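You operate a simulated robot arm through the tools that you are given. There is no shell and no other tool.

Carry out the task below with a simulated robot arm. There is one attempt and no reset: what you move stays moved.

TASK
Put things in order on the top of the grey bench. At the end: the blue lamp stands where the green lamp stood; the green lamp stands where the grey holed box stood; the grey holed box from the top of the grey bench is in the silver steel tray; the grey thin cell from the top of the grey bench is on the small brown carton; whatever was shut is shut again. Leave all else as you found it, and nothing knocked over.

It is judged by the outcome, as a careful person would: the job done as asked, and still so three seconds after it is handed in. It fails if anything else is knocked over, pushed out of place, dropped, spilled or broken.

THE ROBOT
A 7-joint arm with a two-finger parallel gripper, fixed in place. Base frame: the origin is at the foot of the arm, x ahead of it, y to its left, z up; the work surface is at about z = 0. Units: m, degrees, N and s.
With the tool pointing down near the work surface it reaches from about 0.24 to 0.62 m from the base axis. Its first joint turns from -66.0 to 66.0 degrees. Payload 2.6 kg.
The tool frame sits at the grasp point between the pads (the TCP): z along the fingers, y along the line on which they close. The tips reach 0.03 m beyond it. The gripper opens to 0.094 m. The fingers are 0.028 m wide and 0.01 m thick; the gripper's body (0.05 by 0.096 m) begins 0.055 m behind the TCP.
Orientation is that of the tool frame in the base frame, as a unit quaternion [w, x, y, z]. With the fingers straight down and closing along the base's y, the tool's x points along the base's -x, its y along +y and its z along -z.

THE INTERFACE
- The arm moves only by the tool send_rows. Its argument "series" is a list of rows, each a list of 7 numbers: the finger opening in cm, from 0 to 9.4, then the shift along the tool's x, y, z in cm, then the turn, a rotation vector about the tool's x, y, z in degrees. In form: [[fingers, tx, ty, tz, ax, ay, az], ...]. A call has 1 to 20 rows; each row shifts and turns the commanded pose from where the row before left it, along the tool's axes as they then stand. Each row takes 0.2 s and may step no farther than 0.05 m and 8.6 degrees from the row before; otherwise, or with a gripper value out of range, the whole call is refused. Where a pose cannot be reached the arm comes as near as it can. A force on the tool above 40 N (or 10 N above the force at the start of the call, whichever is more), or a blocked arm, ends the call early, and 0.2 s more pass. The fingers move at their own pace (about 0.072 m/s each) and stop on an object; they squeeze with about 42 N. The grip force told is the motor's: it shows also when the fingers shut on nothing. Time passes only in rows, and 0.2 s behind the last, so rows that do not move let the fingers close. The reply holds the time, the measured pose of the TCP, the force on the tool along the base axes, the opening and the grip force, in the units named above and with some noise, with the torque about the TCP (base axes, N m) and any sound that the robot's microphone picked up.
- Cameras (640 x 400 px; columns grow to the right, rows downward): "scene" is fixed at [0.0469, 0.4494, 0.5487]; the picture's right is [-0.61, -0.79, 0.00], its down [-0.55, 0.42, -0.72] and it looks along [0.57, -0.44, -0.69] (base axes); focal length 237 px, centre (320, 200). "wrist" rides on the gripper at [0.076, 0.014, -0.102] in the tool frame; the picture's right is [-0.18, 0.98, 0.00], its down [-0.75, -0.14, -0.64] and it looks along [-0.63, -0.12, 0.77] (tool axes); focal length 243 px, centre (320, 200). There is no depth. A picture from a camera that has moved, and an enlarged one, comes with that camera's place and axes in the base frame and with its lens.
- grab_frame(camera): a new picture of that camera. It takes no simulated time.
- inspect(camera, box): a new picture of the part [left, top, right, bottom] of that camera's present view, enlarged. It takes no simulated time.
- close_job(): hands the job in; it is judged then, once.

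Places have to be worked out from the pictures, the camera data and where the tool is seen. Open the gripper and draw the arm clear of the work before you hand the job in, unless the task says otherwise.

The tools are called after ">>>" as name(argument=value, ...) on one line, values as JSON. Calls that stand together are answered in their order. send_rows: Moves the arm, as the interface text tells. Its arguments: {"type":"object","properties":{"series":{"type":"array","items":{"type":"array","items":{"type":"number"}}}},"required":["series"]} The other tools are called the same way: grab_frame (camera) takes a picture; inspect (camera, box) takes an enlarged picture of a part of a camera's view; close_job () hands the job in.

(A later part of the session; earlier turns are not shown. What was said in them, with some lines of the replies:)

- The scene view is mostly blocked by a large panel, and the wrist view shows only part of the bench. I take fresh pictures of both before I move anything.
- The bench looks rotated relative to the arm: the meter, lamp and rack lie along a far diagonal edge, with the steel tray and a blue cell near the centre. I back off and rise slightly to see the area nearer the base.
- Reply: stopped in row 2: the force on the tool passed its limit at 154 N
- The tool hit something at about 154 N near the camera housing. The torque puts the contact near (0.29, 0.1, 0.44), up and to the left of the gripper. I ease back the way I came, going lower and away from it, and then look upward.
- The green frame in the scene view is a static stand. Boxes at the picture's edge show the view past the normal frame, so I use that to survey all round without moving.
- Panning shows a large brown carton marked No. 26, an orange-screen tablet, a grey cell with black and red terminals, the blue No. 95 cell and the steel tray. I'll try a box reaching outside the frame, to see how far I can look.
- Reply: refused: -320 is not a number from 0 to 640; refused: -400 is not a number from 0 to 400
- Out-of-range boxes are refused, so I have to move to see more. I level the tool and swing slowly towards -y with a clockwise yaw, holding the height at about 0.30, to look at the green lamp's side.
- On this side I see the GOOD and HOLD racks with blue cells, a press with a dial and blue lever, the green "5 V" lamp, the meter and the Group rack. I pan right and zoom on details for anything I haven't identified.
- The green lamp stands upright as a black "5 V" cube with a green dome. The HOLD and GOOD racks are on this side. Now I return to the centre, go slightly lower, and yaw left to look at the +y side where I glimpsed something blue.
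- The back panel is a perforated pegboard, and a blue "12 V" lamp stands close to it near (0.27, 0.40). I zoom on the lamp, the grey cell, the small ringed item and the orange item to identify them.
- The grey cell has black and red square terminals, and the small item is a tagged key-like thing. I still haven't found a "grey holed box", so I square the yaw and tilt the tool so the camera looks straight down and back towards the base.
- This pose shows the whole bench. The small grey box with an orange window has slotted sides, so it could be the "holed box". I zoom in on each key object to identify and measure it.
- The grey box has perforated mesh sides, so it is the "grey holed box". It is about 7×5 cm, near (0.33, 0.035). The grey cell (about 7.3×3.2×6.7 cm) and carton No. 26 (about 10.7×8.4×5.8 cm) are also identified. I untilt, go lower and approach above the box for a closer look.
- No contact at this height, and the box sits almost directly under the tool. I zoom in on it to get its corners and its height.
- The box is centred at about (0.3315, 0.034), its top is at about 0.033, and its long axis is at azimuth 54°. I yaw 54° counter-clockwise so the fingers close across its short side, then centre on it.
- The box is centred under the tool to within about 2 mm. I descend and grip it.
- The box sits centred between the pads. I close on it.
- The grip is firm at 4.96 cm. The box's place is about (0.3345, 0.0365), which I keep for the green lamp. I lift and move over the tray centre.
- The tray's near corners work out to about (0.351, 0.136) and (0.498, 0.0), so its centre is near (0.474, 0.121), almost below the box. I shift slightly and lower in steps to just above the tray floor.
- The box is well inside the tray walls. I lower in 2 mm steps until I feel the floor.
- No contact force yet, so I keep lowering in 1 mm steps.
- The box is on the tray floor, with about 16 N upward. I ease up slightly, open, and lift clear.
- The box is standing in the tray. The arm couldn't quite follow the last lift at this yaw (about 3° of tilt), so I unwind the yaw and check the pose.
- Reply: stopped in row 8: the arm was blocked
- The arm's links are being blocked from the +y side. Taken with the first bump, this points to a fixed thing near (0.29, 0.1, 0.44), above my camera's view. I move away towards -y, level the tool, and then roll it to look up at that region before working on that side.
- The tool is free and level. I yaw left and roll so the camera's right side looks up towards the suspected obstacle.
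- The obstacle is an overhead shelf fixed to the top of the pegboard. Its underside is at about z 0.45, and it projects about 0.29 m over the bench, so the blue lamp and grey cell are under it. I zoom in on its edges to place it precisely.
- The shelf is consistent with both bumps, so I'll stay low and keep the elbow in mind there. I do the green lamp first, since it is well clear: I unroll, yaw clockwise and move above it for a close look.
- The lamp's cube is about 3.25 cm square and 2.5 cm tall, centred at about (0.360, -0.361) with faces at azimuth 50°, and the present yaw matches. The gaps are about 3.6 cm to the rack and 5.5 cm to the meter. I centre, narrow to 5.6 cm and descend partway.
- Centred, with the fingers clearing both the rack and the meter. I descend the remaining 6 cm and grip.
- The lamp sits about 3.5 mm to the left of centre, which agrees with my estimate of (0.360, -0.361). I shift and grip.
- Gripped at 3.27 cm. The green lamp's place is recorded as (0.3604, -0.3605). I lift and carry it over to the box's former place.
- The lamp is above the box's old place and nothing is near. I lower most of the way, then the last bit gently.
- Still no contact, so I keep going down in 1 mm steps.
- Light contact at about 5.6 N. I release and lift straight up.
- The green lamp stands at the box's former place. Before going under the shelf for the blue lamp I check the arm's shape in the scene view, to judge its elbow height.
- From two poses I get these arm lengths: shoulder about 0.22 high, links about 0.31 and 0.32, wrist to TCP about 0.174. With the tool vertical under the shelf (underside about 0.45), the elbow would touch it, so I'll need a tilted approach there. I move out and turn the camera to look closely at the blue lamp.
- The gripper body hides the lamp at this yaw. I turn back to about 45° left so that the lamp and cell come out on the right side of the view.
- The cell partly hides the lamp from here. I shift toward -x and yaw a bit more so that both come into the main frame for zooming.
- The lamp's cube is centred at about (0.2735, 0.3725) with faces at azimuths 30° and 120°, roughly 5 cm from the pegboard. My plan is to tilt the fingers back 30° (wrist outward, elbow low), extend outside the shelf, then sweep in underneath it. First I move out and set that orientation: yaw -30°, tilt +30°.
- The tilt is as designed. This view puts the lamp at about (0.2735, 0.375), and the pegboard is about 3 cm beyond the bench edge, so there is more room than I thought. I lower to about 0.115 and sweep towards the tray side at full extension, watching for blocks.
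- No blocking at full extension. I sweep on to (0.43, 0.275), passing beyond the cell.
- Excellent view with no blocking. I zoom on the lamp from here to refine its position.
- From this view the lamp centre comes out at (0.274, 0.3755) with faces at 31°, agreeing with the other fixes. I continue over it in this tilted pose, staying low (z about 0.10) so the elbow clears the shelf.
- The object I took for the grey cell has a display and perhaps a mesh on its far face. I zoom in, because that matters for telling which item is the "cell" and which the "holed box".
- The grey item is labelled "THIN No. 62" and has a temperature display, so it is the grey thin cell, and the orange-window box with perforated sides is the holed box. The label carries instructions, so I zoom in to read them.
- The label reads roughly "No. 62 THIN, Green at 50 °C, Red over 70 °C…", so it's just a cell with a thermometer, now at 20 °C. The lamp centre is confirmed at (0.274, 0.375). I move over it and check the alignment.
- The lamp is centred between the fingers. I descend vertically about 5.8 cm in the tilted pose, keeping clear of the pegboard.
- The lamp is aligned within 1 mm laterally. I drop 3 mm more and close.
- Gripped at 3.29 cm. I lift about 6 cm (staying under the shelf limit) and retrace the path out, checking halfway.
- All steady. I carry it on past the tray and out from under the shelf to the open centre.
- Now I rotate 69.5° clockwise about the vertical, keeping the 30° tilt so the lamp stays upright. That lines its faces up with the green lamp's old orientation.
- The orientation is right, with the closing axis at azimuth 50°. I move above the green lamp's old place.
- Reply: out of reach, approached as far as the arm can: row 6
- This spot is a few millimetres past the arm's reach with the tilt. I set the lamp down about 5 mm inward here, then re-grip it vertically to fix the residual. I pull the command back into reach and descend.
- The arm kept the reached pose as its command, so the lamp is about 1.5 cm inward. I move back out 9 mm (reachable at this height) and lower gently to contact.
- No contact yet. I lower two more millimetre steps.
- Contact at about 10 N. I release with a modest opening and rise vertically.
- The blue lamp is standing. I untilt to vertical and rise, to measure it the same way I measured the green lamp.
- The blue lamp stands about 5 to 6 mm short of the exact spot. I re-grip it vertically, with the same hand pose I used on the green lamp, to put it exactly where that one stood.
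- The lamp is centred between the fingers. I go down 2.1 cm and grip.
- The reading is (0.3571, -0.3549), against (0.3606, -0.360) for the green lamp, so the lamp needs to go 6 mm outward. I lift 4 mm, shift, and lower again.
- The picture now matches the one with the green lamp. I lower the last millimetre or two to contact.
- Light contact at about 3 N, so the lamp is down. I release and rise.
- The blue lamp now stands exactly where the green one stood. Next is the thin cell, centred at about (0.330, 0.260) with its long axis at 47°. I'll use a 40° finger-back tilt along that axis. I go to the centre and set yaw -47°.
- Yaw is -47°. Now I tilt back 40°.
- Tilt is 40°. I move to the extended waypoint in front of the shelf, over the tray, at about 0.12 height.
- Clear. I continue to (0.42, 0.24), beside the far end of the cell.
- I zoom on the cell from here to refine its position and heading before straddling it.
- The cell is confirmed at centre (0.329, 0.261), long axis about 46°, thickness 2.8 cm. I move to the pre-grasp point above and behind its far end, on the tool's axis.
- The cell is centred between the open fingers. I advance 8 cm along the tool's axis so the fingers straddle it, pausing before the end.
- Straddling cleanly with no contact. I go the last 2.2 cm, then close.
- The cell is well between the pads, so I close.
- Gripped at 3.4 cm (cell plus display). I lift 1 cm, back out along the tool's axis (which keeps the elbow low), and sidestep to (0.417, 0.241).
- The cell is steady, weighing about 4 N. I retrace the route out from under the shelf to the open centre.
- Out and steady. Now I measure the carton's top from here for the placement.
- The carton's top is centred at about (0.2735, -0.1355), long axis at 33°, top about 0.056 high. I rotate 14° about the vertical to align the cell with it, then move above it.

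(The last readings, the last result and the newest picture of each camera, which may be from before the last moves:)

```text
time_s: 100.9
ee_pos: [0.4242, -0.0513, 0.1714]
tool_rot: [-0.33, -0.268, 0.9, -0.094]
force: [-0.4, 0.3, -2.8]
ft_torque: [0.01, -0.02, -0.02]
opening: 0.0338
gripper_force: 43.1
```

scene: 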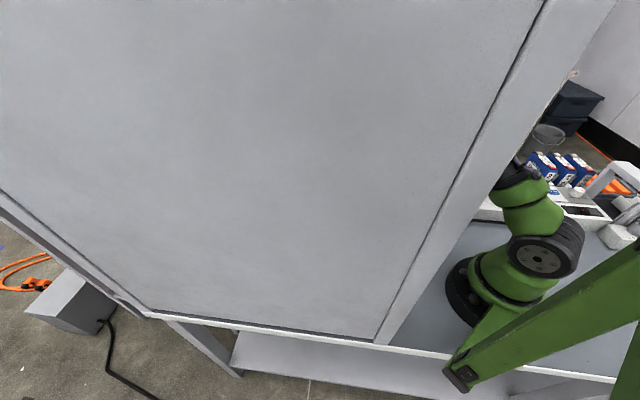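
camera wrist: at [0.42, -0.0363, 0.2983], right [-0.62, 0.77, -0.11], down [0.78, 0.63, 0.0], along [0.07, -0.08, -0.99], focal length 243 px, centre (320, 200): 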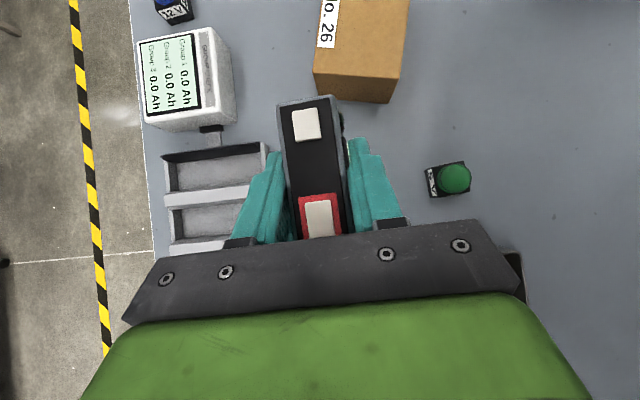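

>>> send_rows(series=[[2.0, 2.51, 0.23, 2.12, 0, 0, 0], [2.0, 2.51, 0.23, 2.12, 0, 0, 0], [2.0, 2.51, 0.23, 2.12, 0, 0, 0], [2.0, 2.51, 0.23, 2.12, 0, 0, 0], [2.0, 2.51, 0.23, 2.12, 0, 0, 0], [2.0, 0, 0, 0, 0, 0, 0]])

>>> grab_frame(camera="wrist")

>>> inspect(camera="wrist", box=[200, 40, 440, 240])

```text
time_s: 102.3
ee_pos: [0.2747, -0.1308, 0.1704]
tool_rot: [-0.33, -0.268, 0.9, -0.094]
force: [0.5, -0.6, -3.4]
ft_torque: [0.02, -0.03, -0.01]
opening: 0.0341
gripper_force: 42.0
```

```text
taken
camera wrist: at [0.2744, -0.1151, 0.2983], right [-0.42, 0.9, -0.11], down [0.91, 0.42, 0.0], along [0.05, -0.1, -0.99], focal length 243 px, centre (320, 200)
```

wrist: 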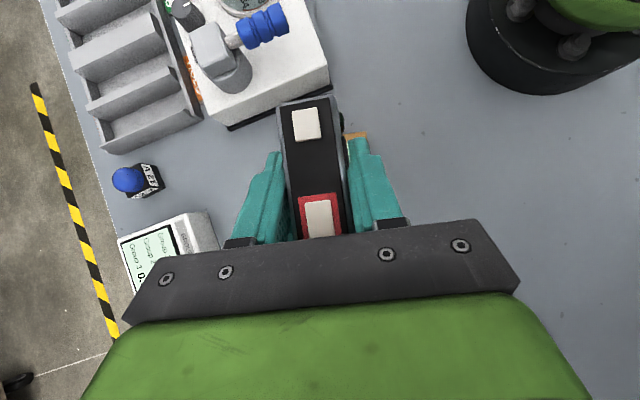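

```text
2.00 times, centred on (320, 140) of wrist
camera zoom: at [0.2744, -0.1151, 0.2983], right [-0.42, 0.9, -0.11], down [0.91, 0.42, 0.0], along [0.05, -0.1, -0.99], focal length 485 px, centre (320, 320)
```

zoom: 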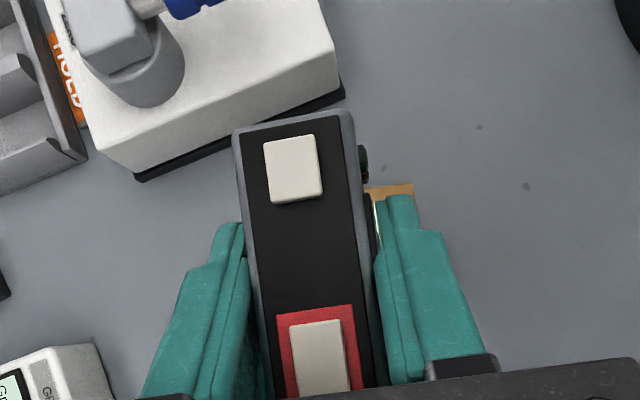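

The carton is mostly hidden below the held cell, and its visible corner is where predicted. I re-read the pose before the final alignment.

>>> send_rows(series=[[2.0, 0, 0, 0, 0, 0, 0]])

>>> inspect(camera="wrist", box=[0, 396, 640, 400])

```text
time_s: 102.7
ee_pos: [0.275, -0.1317, 0.1701]
tool_rot: [-0.331, -0.267, 0.9, -0.094]
force: [0.4, -0.8, -3.6]
ft_torque: [0.01, -0.02, 0.01]
opening: 0.0341
gripper_force: 41.8
```

```text
1.00 times, centred on (320, 398) of wrist (not enlarged: the box is as wide or as high as the picture)
camera zoom: at [0.2747, -0.115, 0.2983], right [-0.42, 0.9, -0.11], down [0.91, 0.42, 0.0], along [0.05, -0.1, -0.99], focal length 243 px, centre (320, 2)
```

zoom: 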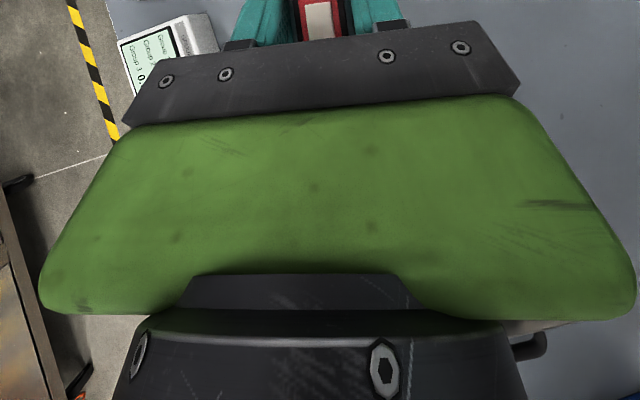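

The TCP is steady at (0.275, -0.1315), so I shift 5 mm to centre the cell and descend to just above the carton top.

>>> send_rows(series=[[2.0, -0.33, -0.28, -0.28, 0, 0, 0], [2.0, -1.29, -0.02, 1.53, 0, 0, 0], [2.0, -1.29, -0.02, 1.53, 0, 0, 0], [2.0, -0.58, 0, 0.69, 0, 0, 0], [2.0, 0, 0, 0, 0, 0, 0]])

>>> grab_frame(camera="wrist")

```text
time_s: 103.9
ee_pos: [0.2833, -0.1308, 0.12]
tool_rot: [-0.331, -0.267, 0.9, -0.094]
force: [-1.2, -0.3, -3.2]
ft_torque: [-0.01, 0.0, -0.02]
opening: 0.034
gripper_force: 41.9
```

```text
taken
camera wrist: at [0.2827, -0.1149, 0.248], right [-0.42, 0.9, -0.11], down [0.91, 0.42, 0.0], along [0.05, -0.1, -0.99], focal length 243 px, centre (320, 200)
```

wrist: 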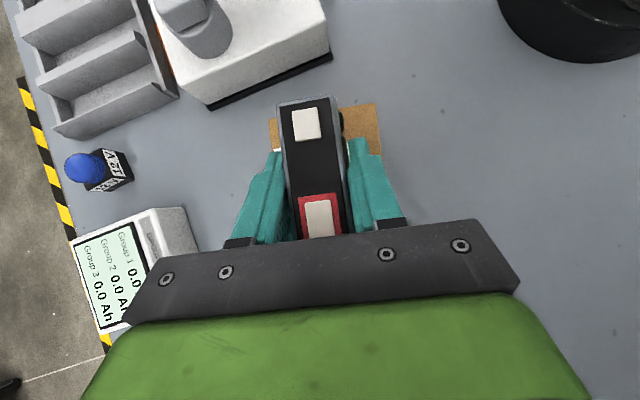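

The cell's base projects centred on the carton top, with about 2 cm margin at the near end. I lower gently to contact.

>>> send_rows(series=[[2.0, -0.19, 0, 0.23, 0, 0, 0], [2.0, -0.13, 0, 0.15, 0, 0, 0], [2.0, 0, 0, 0, 0, 0, 0]])

```text
time_s: 104.7
ee_pos: [0.2857, -0.1302, 0.1164]
tool_rot: [-0.33, -0.266, 0.901, -0.095]
force: [-9.1, 4.2, 27.8]
ft_torque: [0.3, -0.18, 0.04]
opening: 0.034
gripper_force: 42.2
```

Contact already, with about 28 N on the tool. I back off 1.5 mm to relieve the pressing before releasing.

>>> send_rows(series=[[2.0, 0.1, 0, -0.115, 0, 0, 0], [2.0, 0, 0, 0, 0, 0, 0]])

```text
time_s: 105.3
ee_pos: [0.286, -0.1309, 0.1171]
tool_rot: [-0.331, -0.268, 0.9, -0.094]
force: [-3.2, -0.6, 5.5]
ft_torque: [0.04, -0.14, -0.02]
opening: 0.034
gripper_force: 42.3
```

Only about 5.5 N now, so the cell rests on the carton. I open and look before withdrawing.

>>> send_rows(series=[[4.2, 0, 0, 0, 0, 0, 0], [5.5, 0, 0, 0, 0, 0, 0], [6.5, 0, 0, 0, 0, 0, 0], [6.5, 0, 0, 0, 0, 0, 0]])

>>> grab_frame(camera="wrist")

```text
time_s: 106.3
ee_pos: [0.2858, -0.1303, 0.1164]
tool_rot: [-0.33, -0.267, 0.9, -0.094]
force: [-0.4, -0.6, -0.2]
ft_torque: [-0.02, 0.01, -0.01]
opening: 0.0647
gripper_force: 0.1
```

```text
taken
camera wrist: at [0.2849, -0.115, 0.245], right [-0.42, 0.9, -0.11], down [0.91, 0.42, 0.0], along [0.05, -0.1, -0.99], focal length 243 px, centre (320, 200)
```

wrist: 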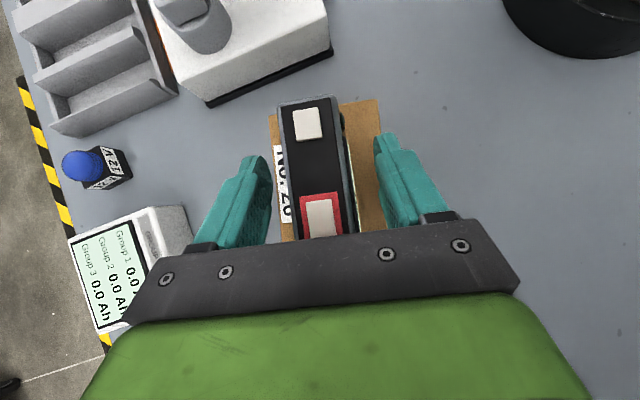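

The cell stands on the carton. I withdraw along the tool's axis, slowly at first.

>>> send_rows(series=[[6.5, 0, 0, -1.0, 0, 0, 0], [6.5, 0, 0, -2.0, 0, 0, 0], [6.5, 0, 0, -3.0, 0, 0, 0], [6.5, 0, 0, -3.5, 0, 0, 0], [6.5, 0, 0, -3.0, 0, 0, 0], [6.5, 0, 0, 0, 0, 0, 0]])

>>> grab_frame(camera="wrist")

>>> inspect(camera="wrist", box=[0, 0, 640, 4])

```text
time_s: 107.7
ee_pos: [0.3506, -0.0847, 0.2127]
tool_rot: [-0.331, -0.267, 0.9, -0.094]
force: [0.1, 0.1, 0.4]
ft_torque: [0.01, 0.02, 0.02]
opening: 0.0649
gripper_force: 0.1
```

```text
taken
camera wrist: at [0.3503, -0.0683, 0.3403], right [-0.42, 0.9, -0.11], down [0.91, 0.42, 0.0], along [0.05, -0.1, -0.99], focal length 243 px, centre (320, 200)
```

wrist: 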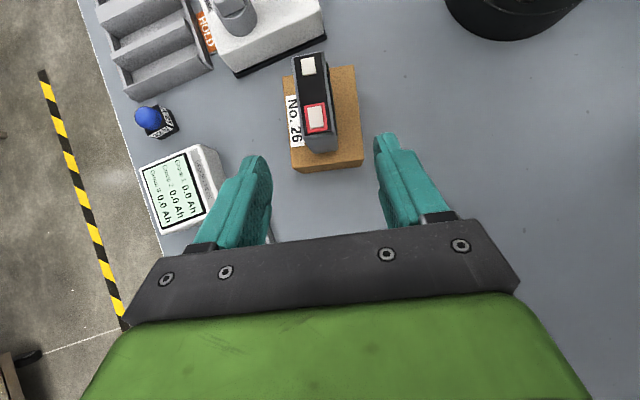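

```text
1.00 times, centred on (320, 2) of wrist (not enlarged: the box is as wide or as high as the picture)
camera zoom: at [0.3503, -0.0683, 0.3403], right [-0.42, 0.9, -0.11], down [0.91, 0.42, 0.0], along [0.05, -0.1, -0.99], focal length 243 px, centre (320, 398)
```

zoom: 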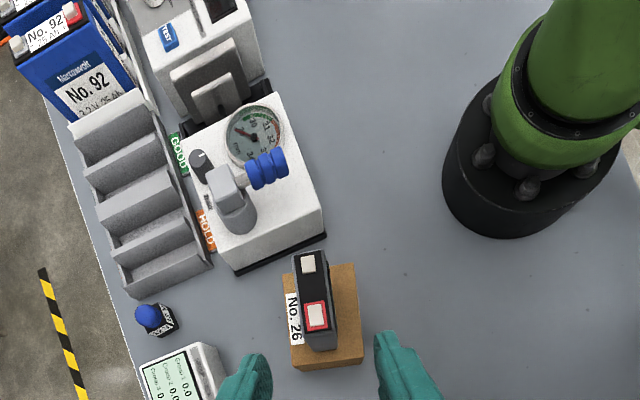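

The cell stands on the carton. I zoom in to verify it sits well inside the top and that the carton hasn't moved.

>>> inspect(camera="wrist", box=[260, 40, 400, 190])

>>> inspect(camera="wrist", box=[636, 0, 640, 400])

```text
2.67 times, centred on (330, 115) of wrist
camera zoom: at [0.3503, -0.0683, 0.3403], right [-0.42, 0.9, -0.11], down [0.91, 0.42, 0.0], along [0.05, -0.1, -0.99], focal length 647 px, centre (293, 427)
```

zoom: 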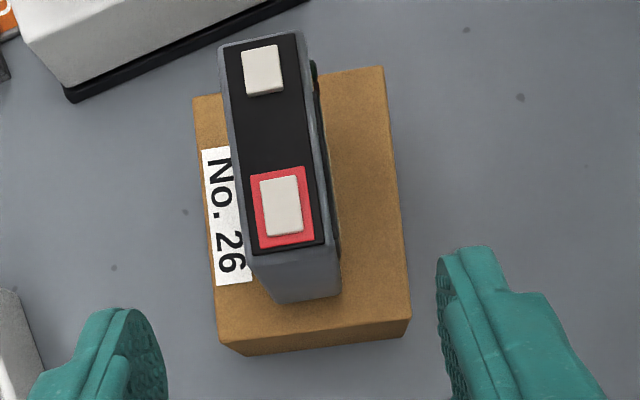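

```text
1.00 times, centred on (638, 200) of wrist (not enlarged: the box is as wide or as high as the picture)
camera zoom: at [0.3503, -0.0683, 0.3403], right [-0.42, 0.9, -0.11], down [0.91, 0.42, 0.0], along [0.05, -0.1, -0.99], focal length 243 px, centre (2, 200)
```

zoom: 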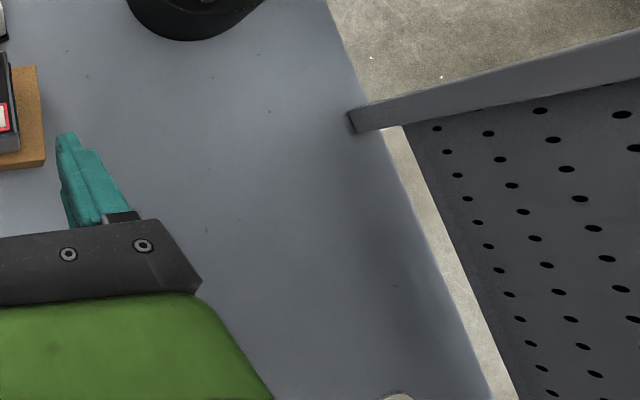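

The cell is well inside the carton's top, and the carton's corners match the earlier measurements, so it hasn't moved. I untilt, square the yaw and rise to a clear pose for a final check of everything.

>>> send_rows(series=[[6.5, 0, 0, -2, 0, 0, 0], [6.5, 0, 0, 0, 0, -8, 0], [6.5, 0, 0, 0, 0, -8, 0], [6.5, 0, 0, 0, 0, -8, 0], [6.5, 0, 0, 0, 0, -8, 0], [6.5, 0, 0, 0, 0, -8, 0], [6.5, 0, 0, 0, 0, 0, 8], [6.5, 0, 0, 0, 0, 0, 8], [6.5, 0, 0, 0, 0, 0, 8], [6.5, 0, 0, 0, 0, 0, 8], [6.5, -1.5, 1.5, -1.5, 0, 0, 0], [6.5, -1.5, 1.5, -1.5, 0, 0, 0], [6.5, -1.5, 1.5, -1.5, 0, 0, 0], [6.5, 0, 0, 0, 0, 0, 0]])

>>> inspect(camera="wrist", box=[0, 0, 640, 4])

>>> inspect(camera="wrist", box=[636, 0, 640, 400])

>>> grab_frame(camera="wrist")

>>> grab_frame(camera="scene")

```text
time_s: 110.7
ee_pos: [0.4049, -0.0348, 0.2766]
tool_rot: [-0.004, -0.009, 1.0, 0.003]
force: [-0.1, 0.5, 0.0]
ft_torque: [-0.02, -0.02, -0.01]
opening: 0.065
gripper_force: 0.0
```

```text
1.00 times, centred on (320, 2) of wrist (not enlarged: the box is as wide or as high as the picture)
camera zoom: at [0.3296, -0.0217, 0.3792], right [0.17, 0.99, 0.0], down [0.76, -0.13, 0.64], along [0.63, -0.1, -0.77], focal length 243 px, centre (320, 398)
```

zoom: 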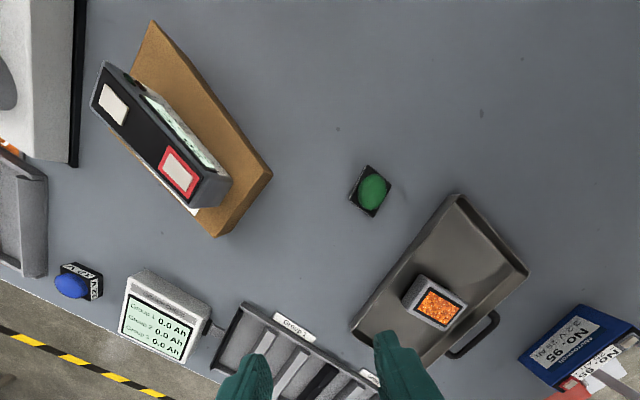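

```text
1.00 times, centred on (638, 200) of wrist (not enlarged: the box is as wide or as high as the picture)
camera zoom: at [0.3296, -0.0217, 0.3792], right [0.17, 0.99, 0.0], down [0.76, -0.13, 0.64], along [0.63, -0.1, -0.77], focal length 243 px, centre (2, 200)
```

zoom: 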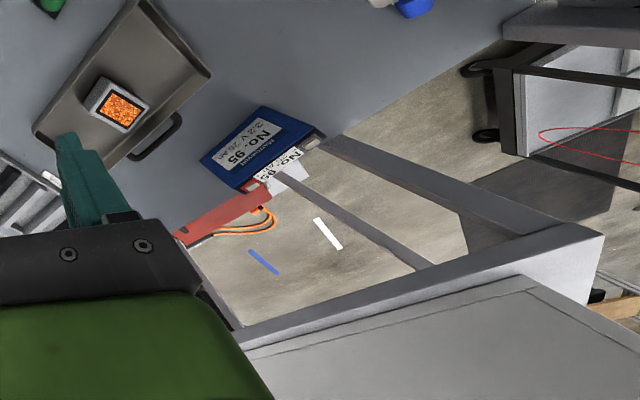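

```text
taken
camera wrist: at [0.3296, -0.0217, 0.3792], right [0.17, 0.99, 0.0], down [0.76, -0.13, 0.64], along [0.63, -0.1, -0.77], focal length 243 px, centre (320, 200)
```

wrist: 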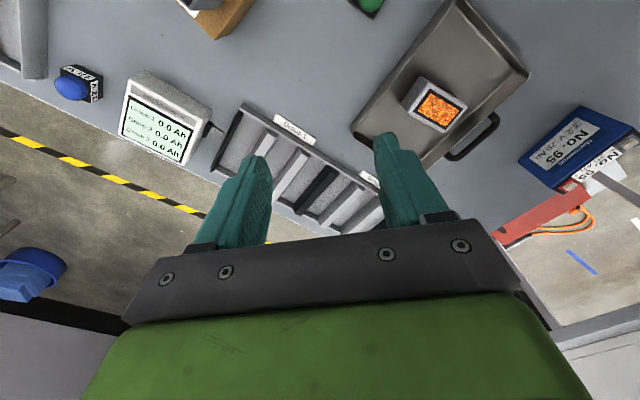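

```text
taken
```

scene: 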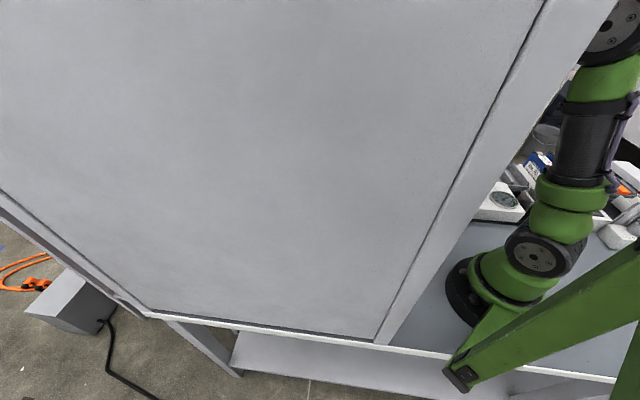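

Final check: the blue lamp stands at the green lamp's place, the green lamp at the box's place, the holed box is in the tray and the thin cell is upright on the carton. Everything else in view sits where it was, nothing shut was opened, and the gripper is open and clear, so I hand the job in.

>>> close_job()

```text
The job is handed in.
```

The job is handed in, and the final pictures show all four moves done:

- **Blue lamp:** it stands where the green lamp stood. I set it down a few millimetres short at first, so I re-gripped it and moved it onto the spot.
- **Green lamp:** it stands where the grey holed box stood, to within a few millimetres.
- **Grey holed box:** I took this to be the small perforated box with the orange window. It is in the steel tray.
- **Grey thin cell:** this is the one labelled "No. 62 THIN". It stands upright on carton No. 26, well inside the edges, and the carton did not shift.

Nothing that was shut was opened, and nothing else I could see was moved or knocked over. The gripper is open and clear of the work.

Early on, the arm hit the overhead shelf above the pegboard at about 154 N, and one of its links pressed against it once more later. I could not see the top of that shelf, so I can't say whether anything stored there moved.
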